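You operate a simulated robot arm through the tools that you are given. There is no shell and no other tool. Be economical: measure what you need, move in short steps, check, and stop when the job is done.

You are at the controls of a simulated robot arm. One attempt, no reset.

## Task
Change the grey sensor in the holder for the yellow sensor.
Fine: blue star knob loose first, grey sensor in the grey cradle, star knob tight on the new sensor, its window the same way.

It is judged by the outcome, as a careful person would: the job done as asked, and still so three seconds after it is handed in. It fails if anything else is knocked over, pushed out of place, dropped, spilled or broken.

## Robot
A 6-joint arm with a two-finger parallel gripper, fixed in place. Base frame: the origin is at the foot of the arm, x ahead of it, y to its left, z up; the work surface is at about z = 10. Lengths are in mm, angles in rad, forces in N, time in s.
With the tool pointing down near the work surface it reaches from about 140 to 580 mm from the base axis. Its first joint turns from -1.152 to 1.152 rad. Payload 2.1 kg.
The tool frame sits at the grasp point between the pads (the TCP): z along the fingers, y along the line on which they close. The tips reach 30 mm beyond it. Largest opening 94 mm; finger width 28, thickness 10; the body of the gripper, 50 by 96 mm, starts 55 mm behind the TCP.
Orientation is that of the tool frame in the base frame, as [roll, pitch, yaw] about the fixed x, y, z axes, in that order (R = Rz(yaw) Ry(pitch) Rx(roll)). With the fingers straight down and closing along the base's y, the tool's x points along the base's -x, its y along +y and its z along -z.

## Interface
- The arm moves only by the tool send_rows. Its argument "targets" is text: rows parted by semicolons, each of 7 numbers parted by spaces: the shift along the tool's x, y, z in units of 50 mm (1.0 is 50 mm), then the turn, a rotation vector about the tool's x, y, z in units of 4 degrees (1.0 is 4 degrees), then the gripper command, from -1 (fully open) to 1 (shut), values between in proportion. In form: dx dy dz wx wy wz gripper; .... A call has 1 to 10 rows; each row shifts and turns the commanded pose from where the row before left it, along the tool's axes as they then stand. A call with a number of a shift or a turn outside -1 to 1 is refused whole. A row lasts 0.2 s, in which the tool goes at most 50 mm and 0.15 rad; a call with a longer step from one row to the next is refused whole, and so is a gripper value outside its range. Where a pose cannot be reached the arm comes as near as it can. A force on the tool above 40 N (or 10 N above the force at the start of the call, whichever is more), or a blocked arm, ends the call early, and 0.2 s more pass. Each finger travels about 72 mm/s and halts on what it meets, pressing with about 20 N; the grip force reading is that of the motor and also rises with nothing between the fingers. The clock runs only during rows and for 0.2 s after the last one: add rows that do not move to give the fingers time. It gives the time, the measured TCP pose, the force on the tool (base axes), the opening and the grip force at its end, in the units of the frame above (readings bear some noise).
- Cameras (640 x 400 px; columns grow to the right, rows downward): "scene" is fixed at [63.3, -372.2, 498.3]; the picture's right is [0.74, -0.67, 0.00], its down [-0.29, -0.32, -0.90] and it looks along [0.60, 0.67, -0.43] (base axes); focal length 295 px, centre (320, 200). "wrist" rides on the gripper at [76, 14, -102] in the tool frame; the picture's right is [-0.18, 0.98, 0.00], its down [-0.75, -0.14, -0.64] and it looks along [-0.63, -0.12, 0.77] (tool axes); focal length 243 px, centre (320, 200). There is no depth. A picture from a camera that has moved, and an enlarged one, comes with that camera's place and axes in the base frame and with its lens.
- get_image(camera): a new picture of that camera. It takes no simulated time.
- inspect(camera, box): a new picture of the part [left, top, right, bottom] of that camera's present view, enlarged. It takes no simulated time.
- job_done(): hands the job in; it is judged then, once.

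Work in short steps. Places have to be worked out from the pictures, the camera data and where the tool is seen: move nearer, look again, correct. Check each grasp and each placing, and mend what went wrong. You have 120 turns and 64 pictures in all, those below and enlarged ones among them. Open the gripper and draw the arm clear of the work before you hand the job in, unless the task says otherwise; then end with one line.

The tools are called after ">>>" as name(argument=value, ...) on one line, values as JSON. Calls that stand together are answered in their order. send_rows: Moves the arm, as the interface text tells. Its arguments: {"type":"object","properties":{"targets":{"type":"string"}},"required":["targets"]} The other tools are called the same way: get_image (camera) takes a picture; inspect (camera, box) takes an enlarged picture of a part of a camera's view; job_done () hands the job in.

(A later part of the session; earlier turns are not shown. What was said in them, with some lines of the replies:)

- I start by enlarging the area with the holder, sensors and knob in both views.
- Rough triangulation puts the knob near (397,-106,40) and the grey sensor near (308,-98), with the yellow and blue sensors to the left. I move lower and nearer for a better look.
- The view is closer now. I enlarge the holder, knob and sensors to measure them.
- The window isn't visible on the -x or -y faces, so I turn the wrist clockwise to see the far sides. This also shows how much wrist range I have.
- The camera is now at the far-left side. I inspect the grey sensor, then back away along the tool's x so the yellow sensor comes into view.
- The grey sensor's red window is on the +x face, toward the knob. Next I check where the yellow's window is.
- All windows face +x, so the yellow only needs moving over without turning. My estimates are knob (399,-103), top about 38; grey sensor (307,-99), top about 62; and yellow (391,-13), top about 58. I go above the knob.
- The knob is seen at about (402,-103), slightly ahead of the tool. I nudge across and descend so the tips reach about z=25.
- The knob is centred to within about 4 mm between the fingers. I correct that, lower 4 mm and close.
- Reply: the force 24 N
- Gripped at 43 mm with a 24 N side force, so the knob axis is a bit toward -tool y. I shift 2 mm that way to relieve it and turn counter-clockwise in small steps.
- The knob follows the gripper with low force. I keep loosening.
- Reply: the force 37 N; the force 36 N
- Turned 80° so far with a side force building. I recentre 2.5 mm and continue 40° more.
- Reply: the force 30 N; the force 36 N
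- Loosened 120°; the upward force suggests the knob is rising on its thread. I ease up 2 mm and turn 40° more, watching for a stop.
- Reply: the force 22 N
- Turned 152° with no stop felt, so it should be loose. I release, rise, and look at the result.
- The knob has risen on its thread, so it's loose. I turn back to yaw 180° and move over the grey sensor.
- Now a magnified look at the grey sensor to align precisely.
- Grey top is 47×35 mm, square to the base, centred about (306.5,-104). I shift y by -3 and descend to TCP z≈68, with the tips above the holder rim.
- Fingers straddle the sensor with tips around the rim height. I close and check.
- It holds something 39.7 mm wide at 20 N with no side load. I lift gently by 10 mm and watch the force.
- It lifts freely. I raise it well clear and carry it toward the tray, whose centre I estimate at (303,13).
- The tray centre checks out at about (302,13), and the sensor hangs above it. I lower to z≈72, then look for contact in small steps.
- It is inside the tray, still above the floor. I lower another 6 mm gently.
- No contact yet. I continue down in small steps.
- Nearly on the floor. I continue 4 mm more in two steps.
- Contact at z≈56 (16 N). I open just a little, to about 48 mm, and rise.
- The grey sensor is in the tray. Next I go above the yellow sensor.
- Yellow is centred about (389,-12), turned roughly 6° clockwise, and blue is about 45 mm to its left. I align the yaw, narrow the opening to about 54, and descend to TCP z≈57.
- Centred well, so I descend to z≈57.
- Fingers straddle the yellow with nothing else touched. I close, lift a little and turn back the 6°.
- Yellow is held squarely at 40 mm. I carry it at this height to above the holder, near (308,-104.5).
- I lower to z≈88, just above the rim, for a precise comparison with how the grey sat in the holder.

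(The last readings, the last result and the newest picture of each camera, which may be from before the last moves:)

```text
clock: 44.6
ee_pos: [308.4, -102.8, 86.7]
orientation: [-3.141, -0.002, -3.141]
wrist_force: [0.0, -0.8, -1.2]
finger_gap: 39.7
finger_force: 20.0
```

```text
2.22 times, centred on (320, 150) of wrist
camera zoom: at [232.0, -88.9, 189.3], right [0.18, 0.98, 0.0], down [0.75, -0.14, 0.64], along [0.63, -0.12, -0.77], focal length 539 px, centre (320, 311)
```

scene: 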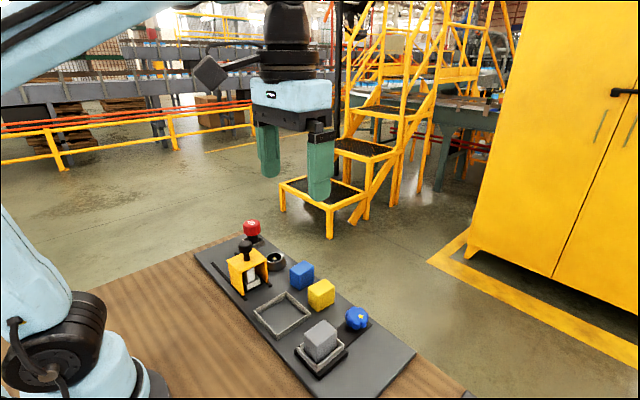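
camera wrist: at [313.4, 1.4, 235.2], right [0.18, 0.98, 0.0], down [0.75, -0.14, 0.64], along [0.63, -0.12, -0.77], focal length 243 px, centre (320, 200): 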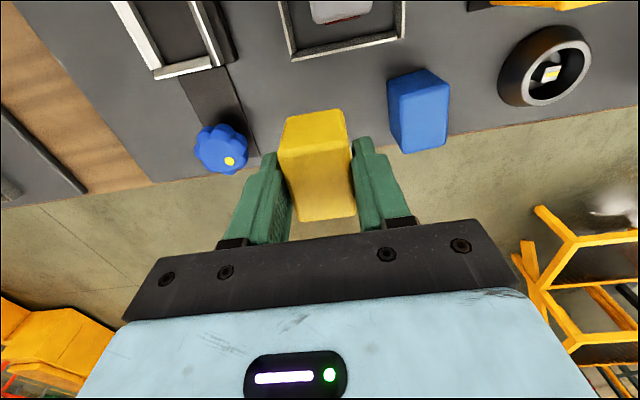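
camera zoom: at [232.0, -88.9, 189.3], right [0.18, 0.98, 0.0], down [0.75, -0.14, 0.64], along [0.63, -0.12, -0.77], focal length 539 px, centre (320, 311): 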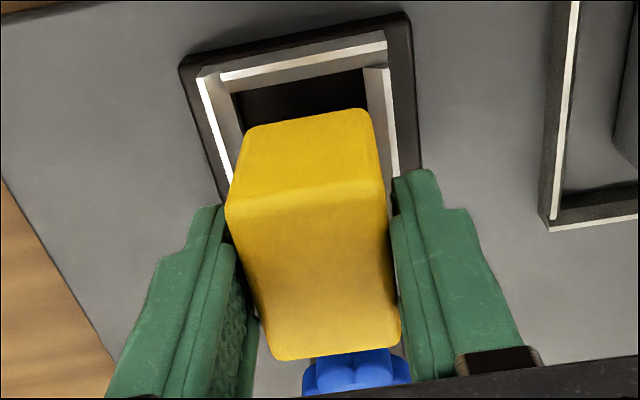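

Comparing views: the rim top is about z=42, the holder centre about (302,-104.5), and the grey sat about 6 mm behind the TCP while the yellow is only about 1 mm behind. So I shift x by -5 mm and re-check.

>>> send_rows(targets="0.1 -0.016 0 0 0 0 0.5;0 0 0 0 0 0 0.5;0 0 0 0 0 0 0.5")

>>> inspect(camera="scene", box=[290, 300, 370, 380])

>>> inspect(camera="wrist", box=[250, 60, 370, 160])

```text
clock: 45.4
ee_pos: [302.1, -105.2, 87.8]
orientation: [-3.141, 0.0, -3.141]
wrist_force: [0.0, -0.1, -0.5]
finger_gap: 40.0
finger_force: 20.5
```

```text
5.00 times, centred on (330, 340) of scene
camera zoom: at [63.3, -372.2, 498.3], right [0.74, -0.67, 0.0], down [-0.29, -0.32, -0.9], along [0.6, 0.67, -0.43], focal length 1474 px, centre (270, -500)
```

zoom: 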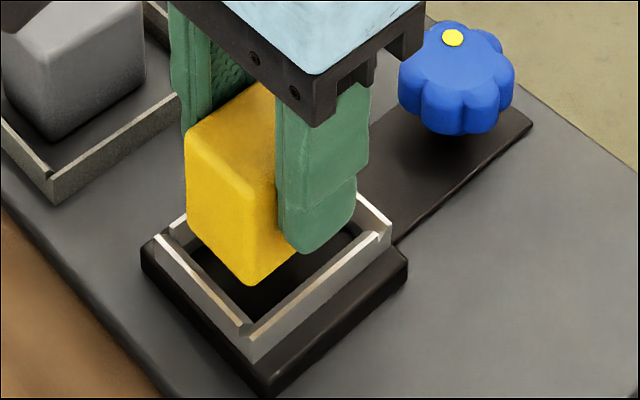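

```text
4.00 times, centred on (310, 110) of wrist
camera zoom: at [226.7, -89.3, 189.4], right [0.18, 0.98, 0.0], down [0.75, -0.14, 0.64], along [0.63, -0.12, -0.77], focal length 970 px, centre (360, 560)
```

zoom: 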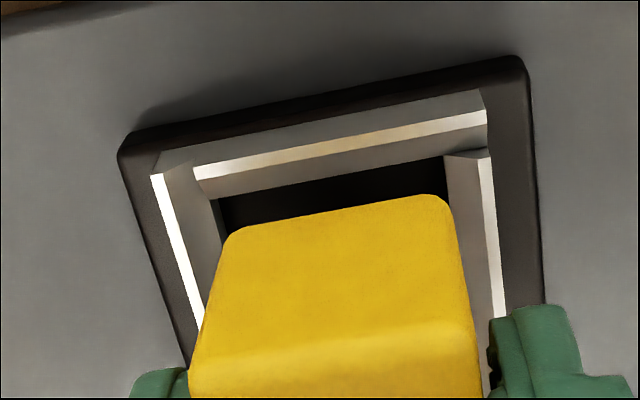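

Now the near bottom edge lies about 2–3 mm too far toward the near rim and about 1.4 mm to +y. I correct by +3 mm x and -1.4 mm y, and lower 8 mm while watching the forces.

>>> send_rows(targets="-0.06 -0.028 0 0 0 0 0.5;0 0 0.08 0 0 0 0.5;0 0 0.08 0 0 0 0.5;0 0 0 0 0 0 0.5;0 0 0 0 0 0 0.5")

>>> inspect(camera="wrist", box=[250, 60, 370, 160])

>>> inspect(camera="scene", box=[290, 300, 370, 380])

```text
clock: 46.6
ee_pos: [305.9, -105.4, 79.8]
orientation: [-3.141, 0.001, 3.141]
wrist_force: [0.8, -0.2, 0.3]
finger_gap: 39.7
finger_force: 19.6
```

```text
4.00 times, centred on (310, 110) of wrist
camera zoom: at [229.3, -90.6, 181.3], right [0.18, 0.98, 0.0], down [0.75, -0.14, 0.64], along [0.63, -0.12, -0.77], focal length 970 px, centre (360, 560)
```

zoom: 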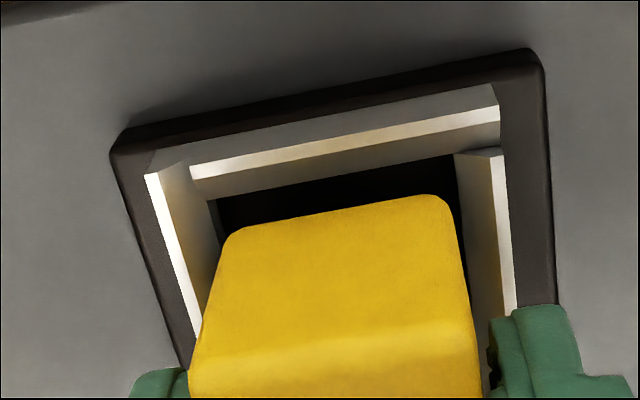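

```text
5.00 times, centred on (330, 340) of scene
camera zoom: at [63.3, -372.2, 498.3], right [0.74, -0.67, 0.0], down [-0.29, -0.32, -0.9], along [0.6, 0.67, -0.43], focal length 1474 px, centre (270, -500)
```

zoom: 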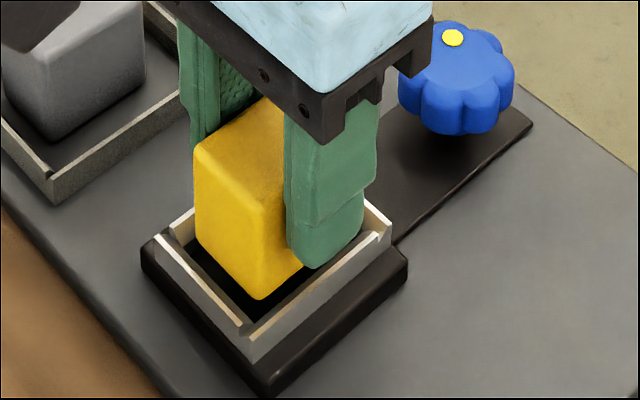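

In y the sensor now lines up with the pocket. In x I add 1.5 mm and continue lowering 6 mm.

>>> send_rows(targets="-0.03 0 0.06 0 0 0 0.5;0 0 0.06 0 0 0 0.5;0 0 0 0 0 0 0.5;0 0 0 0 0 0 0.5")

>>> inspect(camera="wrist", box=[250, 60, 370, 160])

```text
clock: 47.6
ee_pos: [306.8, -106.2, 74.0]
orientation: [-3.14, 0.0, 3.141]
wrist_force: [-10.3, -0.3, 0.2]
finger_gap: 39.7
finger_force: 19.8
```

```text
4.00 times, centred on (310, 110) of wrist
camera zoom: at [230.9, -91.4, 175.5], right [0.18, 0.98, 0.0], down [0.75, -0.14, 0.64], along [0.63, -0.12, -0.77], focal length 970 px, centre (360, 560)
```

zoom: 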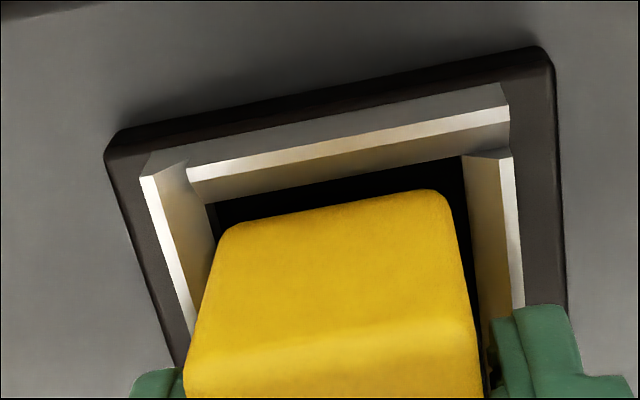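

A -10 N x force means it's touching the far rim. I back off 1.5 mm, then continue down.

>>> send_rows(targets="0.03 0 0 0 0 0 0.5;0 0 0 0 0 0 0.5")

>>> send_rows(targets="0 0 0.05 0 0 0 0.5;0 0 0 0 0 0 0.5")

```text
clock: 48.2
ee_pos: [307.1, -107.5, 72.9]
orientation: [-3.141, 0.003, 3.141]
wrist_force: [-1.2, -0.3, -0.8]
finger_gap: 39.9
finger_force: 20.3
```

```text
clock: 48.8
ee_pos: [305.5, -105.9, 71.8]
orientation: [-3.141, -0.001, 3.141]
wrist_force: [0.5, 0.1, -0.8]
finger_gap: 39.9
finger_force: 19.8
```

Free again. I continue lowering to the floor, expected at z≈68.

>>> send_rows(targets="0 0 0.04 0 0 0 0.5;0 0 0 0 0 0 0.5")

>>> send_rows(targets="0 0 0.04 0 0 0 0.5;0 0 0 0 0 0 0.5")

```text
clock: 49.4
ee_pos: [304.7, -105.0, 69.5]
orientation: [3.141, 0.0, -3.141]
wrist_force: [-0.2, 0.7, 0.0]
finger_gap: 40.1
finger_force: 20.1
```

```text
clock: 50.0
ee_pos: [305.7, -105.1, 68.4]
orientation: [-3.141, 0.001, 3.141]
wrist_force: [-2.2, 2.1, 15.1]
finger_gap: 40.0
finger_force: 20.2
```

Seated, with 15 N vertical at z≈68 and little side force. I release and rise, then check.

>>> send_rows(targets="0 0 -0.02 0 0 0 0.0;0 0 0 0 0 0 -0.2;0 0 0 0 0 0 -0.2;0 0 -0.4 0 0 0 -0.2;0 0 -0.6 0 0 0 -0.4;0 0 -0.7 0 0 0 -0.5;0 0 0 0 0 0 -0.5")

>>> inspect(camera="wrist", box=[250, 40, 390, 180])

>>> inspect(camera="scene", box=[270, 250, 410, 390])

```text
clock: 51.6
ee_pos: [305.9, -107.3, 153.6]
orientation: [3.141, -0.001, 3.141]
wrist_force: [0.0, 0.1, -0.8]
finger_gap: 70.6
finger_force: 0.1
```

```text
2.86 times, centred on (320, 110) of wrist
camera zoom: at [229.3, -92.0, 255.0], right [0.18, 0.98, 0.0], down [0.75, -0.14, 0.64], along [0.63, -0.12, -0.77], focal length 693 px, centre (320, 457)
```

zoom: 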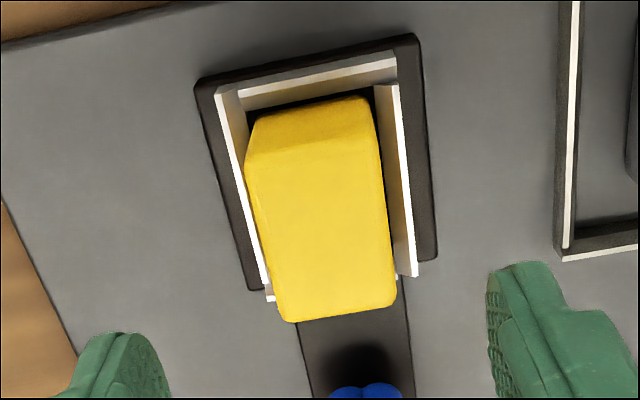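

```text
2.86 times, centred on (340, 320) of scene
camera zoom: at [63.3, -372.2, 498.3], right [0.74, -0.67, 0.0], down [-0.29, -0.32, -0.9], along [0.6, 0.67, -0.43], focal length 842 px, centre (263, -143)
```

zoom: 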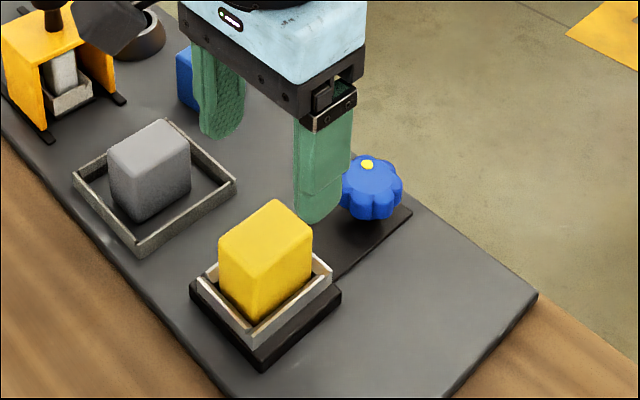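

Yellow sits in the holder just as the grey did. Next I tighten: rotate to the loosened-end yaw (212°) and move over the knob.

>>> send_rows(targets="-0.65 0.03 0 0 0 0 -0.5;-0.65 0.03 0 0 0 0 -0.5;-0.6 0 0 0 0 0 -0.5;0 0 0 0 0 0 -0.5")

>>> send_rows(targets="0 0 0 0 0 -1 -0.5;0 0 0 0 0 -1 -0.5;0 0 0 0 0 -1 -0.5;0 0 0 0 0 -1 -0.5;0 0 0 0 0 -1 -0.5;0 0 0 0 0 -1 -0.5;0 0 0.4 0 0 -1 -0.5;0 0 0.4 0 0 -1 -0.5;0 0 0 0 0 0 -0.5")

>>> get_image(camera="wrist")

```text
clock: 52.6
ee_pos: [399.1, -103.2, 152.6]
orientation: [3.14, 0.001, 3.141]
wrist_force: [-0.1, 0.4, -0.4]
finger_gap: 70.2
finger_force: 0.2
```

```text
clock: 54.6
ee_pos: [400.9, -102.6, 112.4]
orientation: [3.141, 0.0, -2.584]
wrist_force: [0.0, 0.2, -0.4]
finger_gap: 70.8
finger_force: 0.1
```

```text
14 pictures are left
camera wrist: at [328.8, -129.9, 214.8], right [-0.37, 0.93, 0.0], down [0.71, 0.28, 0.64], along [0.6, 0.23, -0.77], focal length 243 px, centre (320, 200)
```

wrist: 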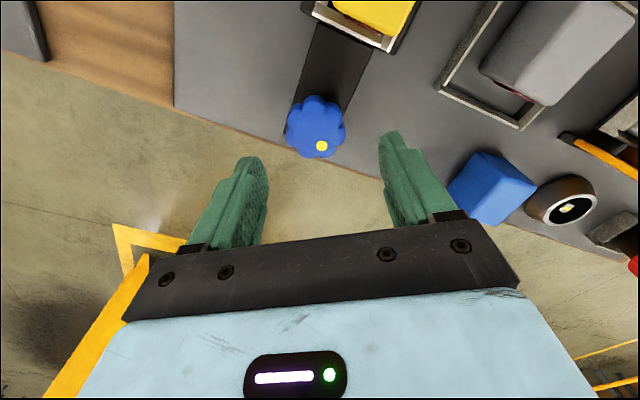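

Well centred over the knob. I descend to z≈57 and close.

>>> send_rows(targets="0.03 -0.015 0.5 0 0 0 -0.5;0 0 0.4 0 0 0 -0.5;0 0 0.21 0 0 0 -0.5;0 0 0 0 0 0 -0.5;0 0 0 0 0 0 0.4;0 0 0 0 0 0 0.4;0 0 0 0 0 0 0.4")

>>> get_image(camera="wrist")

```text
clock: 56.2
ee_pos: [400.5, -106.2, 58.0]
orientation: [-3.135, -0.002, -2.584]
wrist_force: [17.0, -22.9, -4.8]
finger_gap: 41.8
finger_force: 45.0
```

```text
13 pictures are left
camera wrist: at [327.4, -133.5, 159.5], right [-0.36, 0.93, -0.01], down [0.71, 0.28, 0.64], along [0.6, 0.23, -0.77], focal length 243 px, centre (320, 200)
```

wrist: 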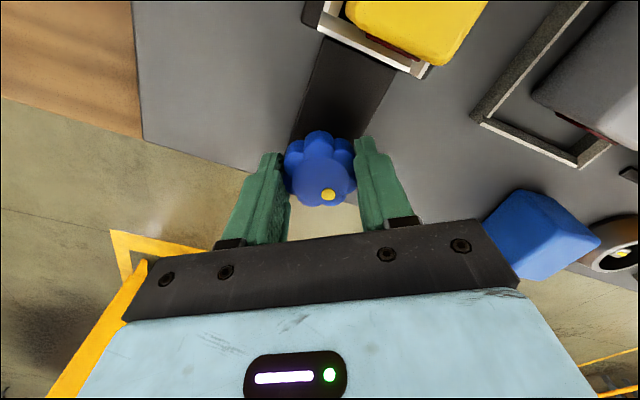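

Gripped, with side force along -tool y. I relieve 2 mm and tighten clockwise in chunks.

>>> send_rows(targets="0 -0.045 0 0 0 0 0.4;0 0 0 0 0 1 0.4;0 0 0 0 0 1 0.4;0 0 0 0 0 1 0.4;0 0 0 0 0 1 0.4;0 0 0 0 0 1 0.4;0 0 0 0 0 1 0.4;0 0 0 0 0 1 0.4;0 0 0 0 0 1 0.4;0 0 0 0 0 0 0.4")

>>> send_rows(targets="0 0 0.01 0 0 1 0.4;0 0 0 0 0 1 0.4;0 0 0 0 0 1 0.4;0 0 0 0 0 1 0.4;0 0 0 0 0 1 0.4;0 0 0 0 0 0 0.4")

```text
clock: 58.4
ee_pos: [399.0, -105.3, 57.4]
orientation: [3.141, -0.002, 3.139]
wrist_force: [-16.3, -1.7, -29.6]
finger_gap: 41.8
finger_force: 44.8
```

```text
clock: 59.8
ee_pos: [400.9, -104.2, 57.0]
orientation: [3.138, -0.003, 2.793]
wrist_force: [-13.8, 22.6, -22.8]
finger_gap: 41.8
finger_force: 45.0
```

The knob is pulling the tool down, so it's screwing in. I follow by 2 mm, recentre and go on.

>>> send_rows(targets="0.03 0.03 0.03 0 0 0 0.4;0 0 0 0 0 1 0.4;0 0 0 0 0 1 0.4;0 0 0 0 0 1 0.4;0 0 0 0 0 1 0.4;0 0 0 0 0 1 0.4;0 0 0 0 0 1 0.4;0 0 0 0 0 0 0.4")

>>> send_rows(targets="0 0 0.01 0 0 1 0.4;0 0 0 0 0 1 0.4;0 0 0 0 0 1 0.4;0 0 0 0 0 1 0.4;0 0 0 0 0 1 0.4;0 0 0 0 0 1 0.4;0 0 0 0 0 0 0.4")

```text
clock: 61.6
ee_pos: [400.7, -104.3, 55.0]
orientation: [3.138, 0.004, 2.373]
wrist_force: [22.3, 10.1, -13.4]
finger_gap: 42.0
finger_force: 44.5
```

```text
clock: 63.2
ee_pos: [401.8, -102.8, 55.3]
orientation: [3.136, -0.001, 1.953]
wrist_force: [22.2, 17.1, -22.9]
finger_gap: 42.0
finger_force: 44.7
```

Now at 112°, 100° tightened. I recentre again and continue the remaining 52°.

>>> send_rows(targets="0.01 0.035 0.02 0 0 0 0.4;0 0 0 0 0 1 0.4;0 0 0 0 0 1 0.4;0 0 0 0 0 1 0.4;0 0 0 0 0 1 0.4;0 0 0 0 0 1 0.4;0 0 0 0 0 1 0.4;0 0 0 0 0 0 0.4")

>>> send_rows(targets="0 0.01 0.01 0 0 1 0.4;0 0 0 0 0 1 0.4;0 0 0 0 0 1 0.4;0 0 0 0 0 1 0.4;0 0 0 0 0 1 0.4;0 0 0 0 0 1 0.4;0 0 0 0 0 1 0.4;0 0 0 0 0 0 0.4")

>>> get_image(camera="wrist")

```text
clock: 65.0
ee_pos: [402.7, -103.4, 54.6]
orientation: [3.139, 0.001, 1.532]
wrist_force: [14.2, -6.2, -34.1]
finger_gap: 41.7
finger_force: 45.2
```

```text
clock: 66.8
ee_pos: [404.2, -102.3, 54.9]
orientation: [3.137, -0.005, 1.048]
wrist_force: [25.7, 3.1, -3.9]
finger_gap: 43.0
finger_force: 45.3
```

```text
12 pictures are left
camera wrist: at [453.6, -42.7, 156.3], right [0.76, -0.65, 0.0], down [-0.5, -0.58, 0.64], along [-0.41, -0.49, -0.77], focal length 243 px, centre (320, 200)
```

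wrist: 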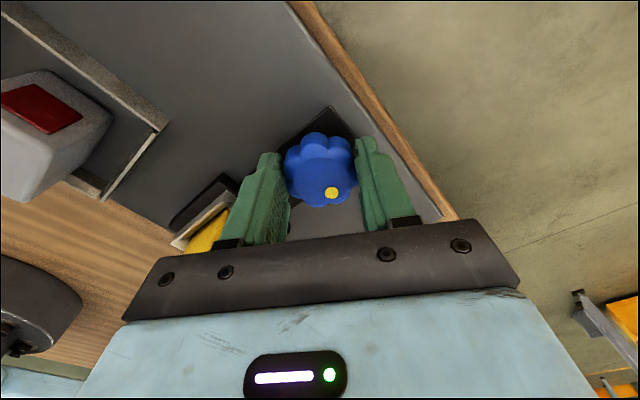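

The dot is back at its original angle. I turn about 12° further to make sure it's tight, and see whether the knob resists.

>>> send_rows(targets="0 0.02 0 0 0 1 0.4;0 0 0 0 0 1 0.4;0 0 0 0 0 1 0.4;0 0 0 0 0 0 0.4")

>>> get_image(camera="wrist")

```text
clock: 67.8
ee_pos: [402.3, -104.3, 53.7]
orientation: [3.14, 0.001, 0.835]
wrist_force: [12.5, -10.0, -2.6]
finger_gap: 43.1
finger_force: 44.9
```

```text
11 pictures are left
camera wrist: at [464.1, -57.2, 155.9], right [0.6, -0.8, 0.0], down [-0.61, -0.46, 0.64], along [-0.51, -0.39, -0.77], focal length 243 px, centre (320, 200)
```

wrist: 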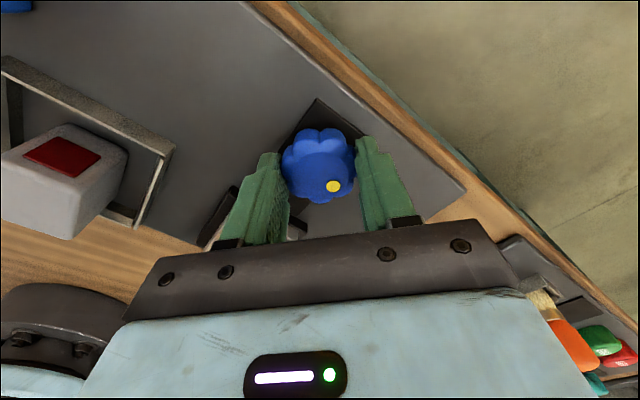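

The knob no longer follows; the lobes slipped in the fingers, so it is at its stop and tight. I release and rise.

>>> send_rows(targets="0 0 0 0 0 0 -0.4;0 0 0 0 0 0 -0.4;0 0 -0.5 0 0 0 -0.4;0 0 -0.9 0 0 0 -0.4;0 0 -0.9 0 0 0 -0.4;0 0 -0.9 0 0 0 -0.4")

>>> get_image(camera="wrist")

>>> inspect(camera="scene", box=[230, 230, 410, 390])

```text
clock: 69.2
ee_pos: [401.1, -100.8, 214.5]
orientation: [3.14, -0.001, 0.839]
wrist_force: [-0.4, 0.2, 0.2]
finger_gap: 65.6
finger_force: 0.0
```

```text
10 pictures are left
camera wrist: at [462.8, -53.7, 315.8], right [0.61, -0.79, 0.0], down [-0.61, -0.47, 0.64], along [-0.51, -0.39, -0.77], focal length 243 px, centre (320, 200)
```

wrist: 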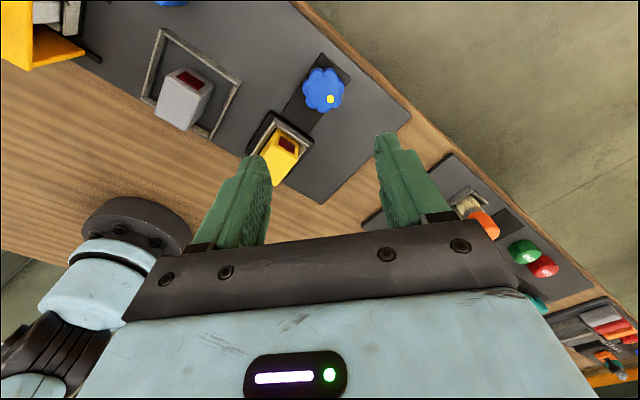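

```text
2.50 times, centred on (320, 310) of scene
camera zoom: at [63.3, -372.2, 498.3], right [0.74, -0.67, 0.0], down [-0.29, -0.32, -0.9], along [0.6, 0.67, -0.43], focal length 737 px, centre (320, -75)
```

zoom: 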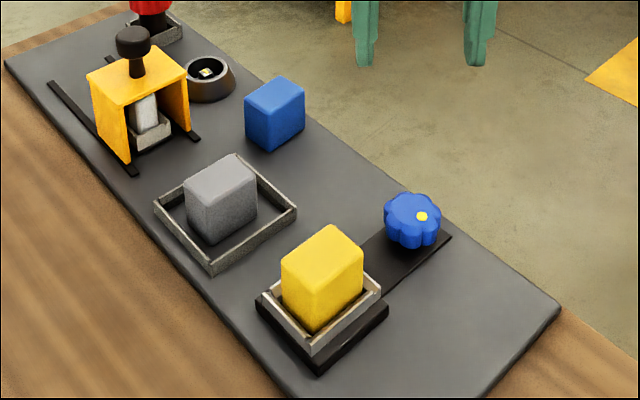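

All is in place: yellow clamped with its window toward the knob, grey in the tray, knob back at its tight position and blue untouched. I open fully and draw clear before handing in.

>>> send_rows(targets="0 0 -0.9 0 0 0 -1;0 0 -0.9 0 0 0 -1;0 0 0 0 0 0 -1;0 0 0 0 0 0 -1")

>>> job_done()

```text
clock: 70.2
ee_pos: [403.0, -101.7, 304.3]
orientation: [3.141, 0.001, 0.837]
wrist_force: [0.3, -1.2, -0.7]
finger_gap: 93.9
finger_force: 0.0
```

```text
The job is handed in.
```

The yellow sensor is in the holder with its window facing the same way as the grey's did; I loosened the star knob first and tightened it back to its stop on the new sensor, the grey sensor is in the grey cradle, and nothing else looked moved in the last pictures.
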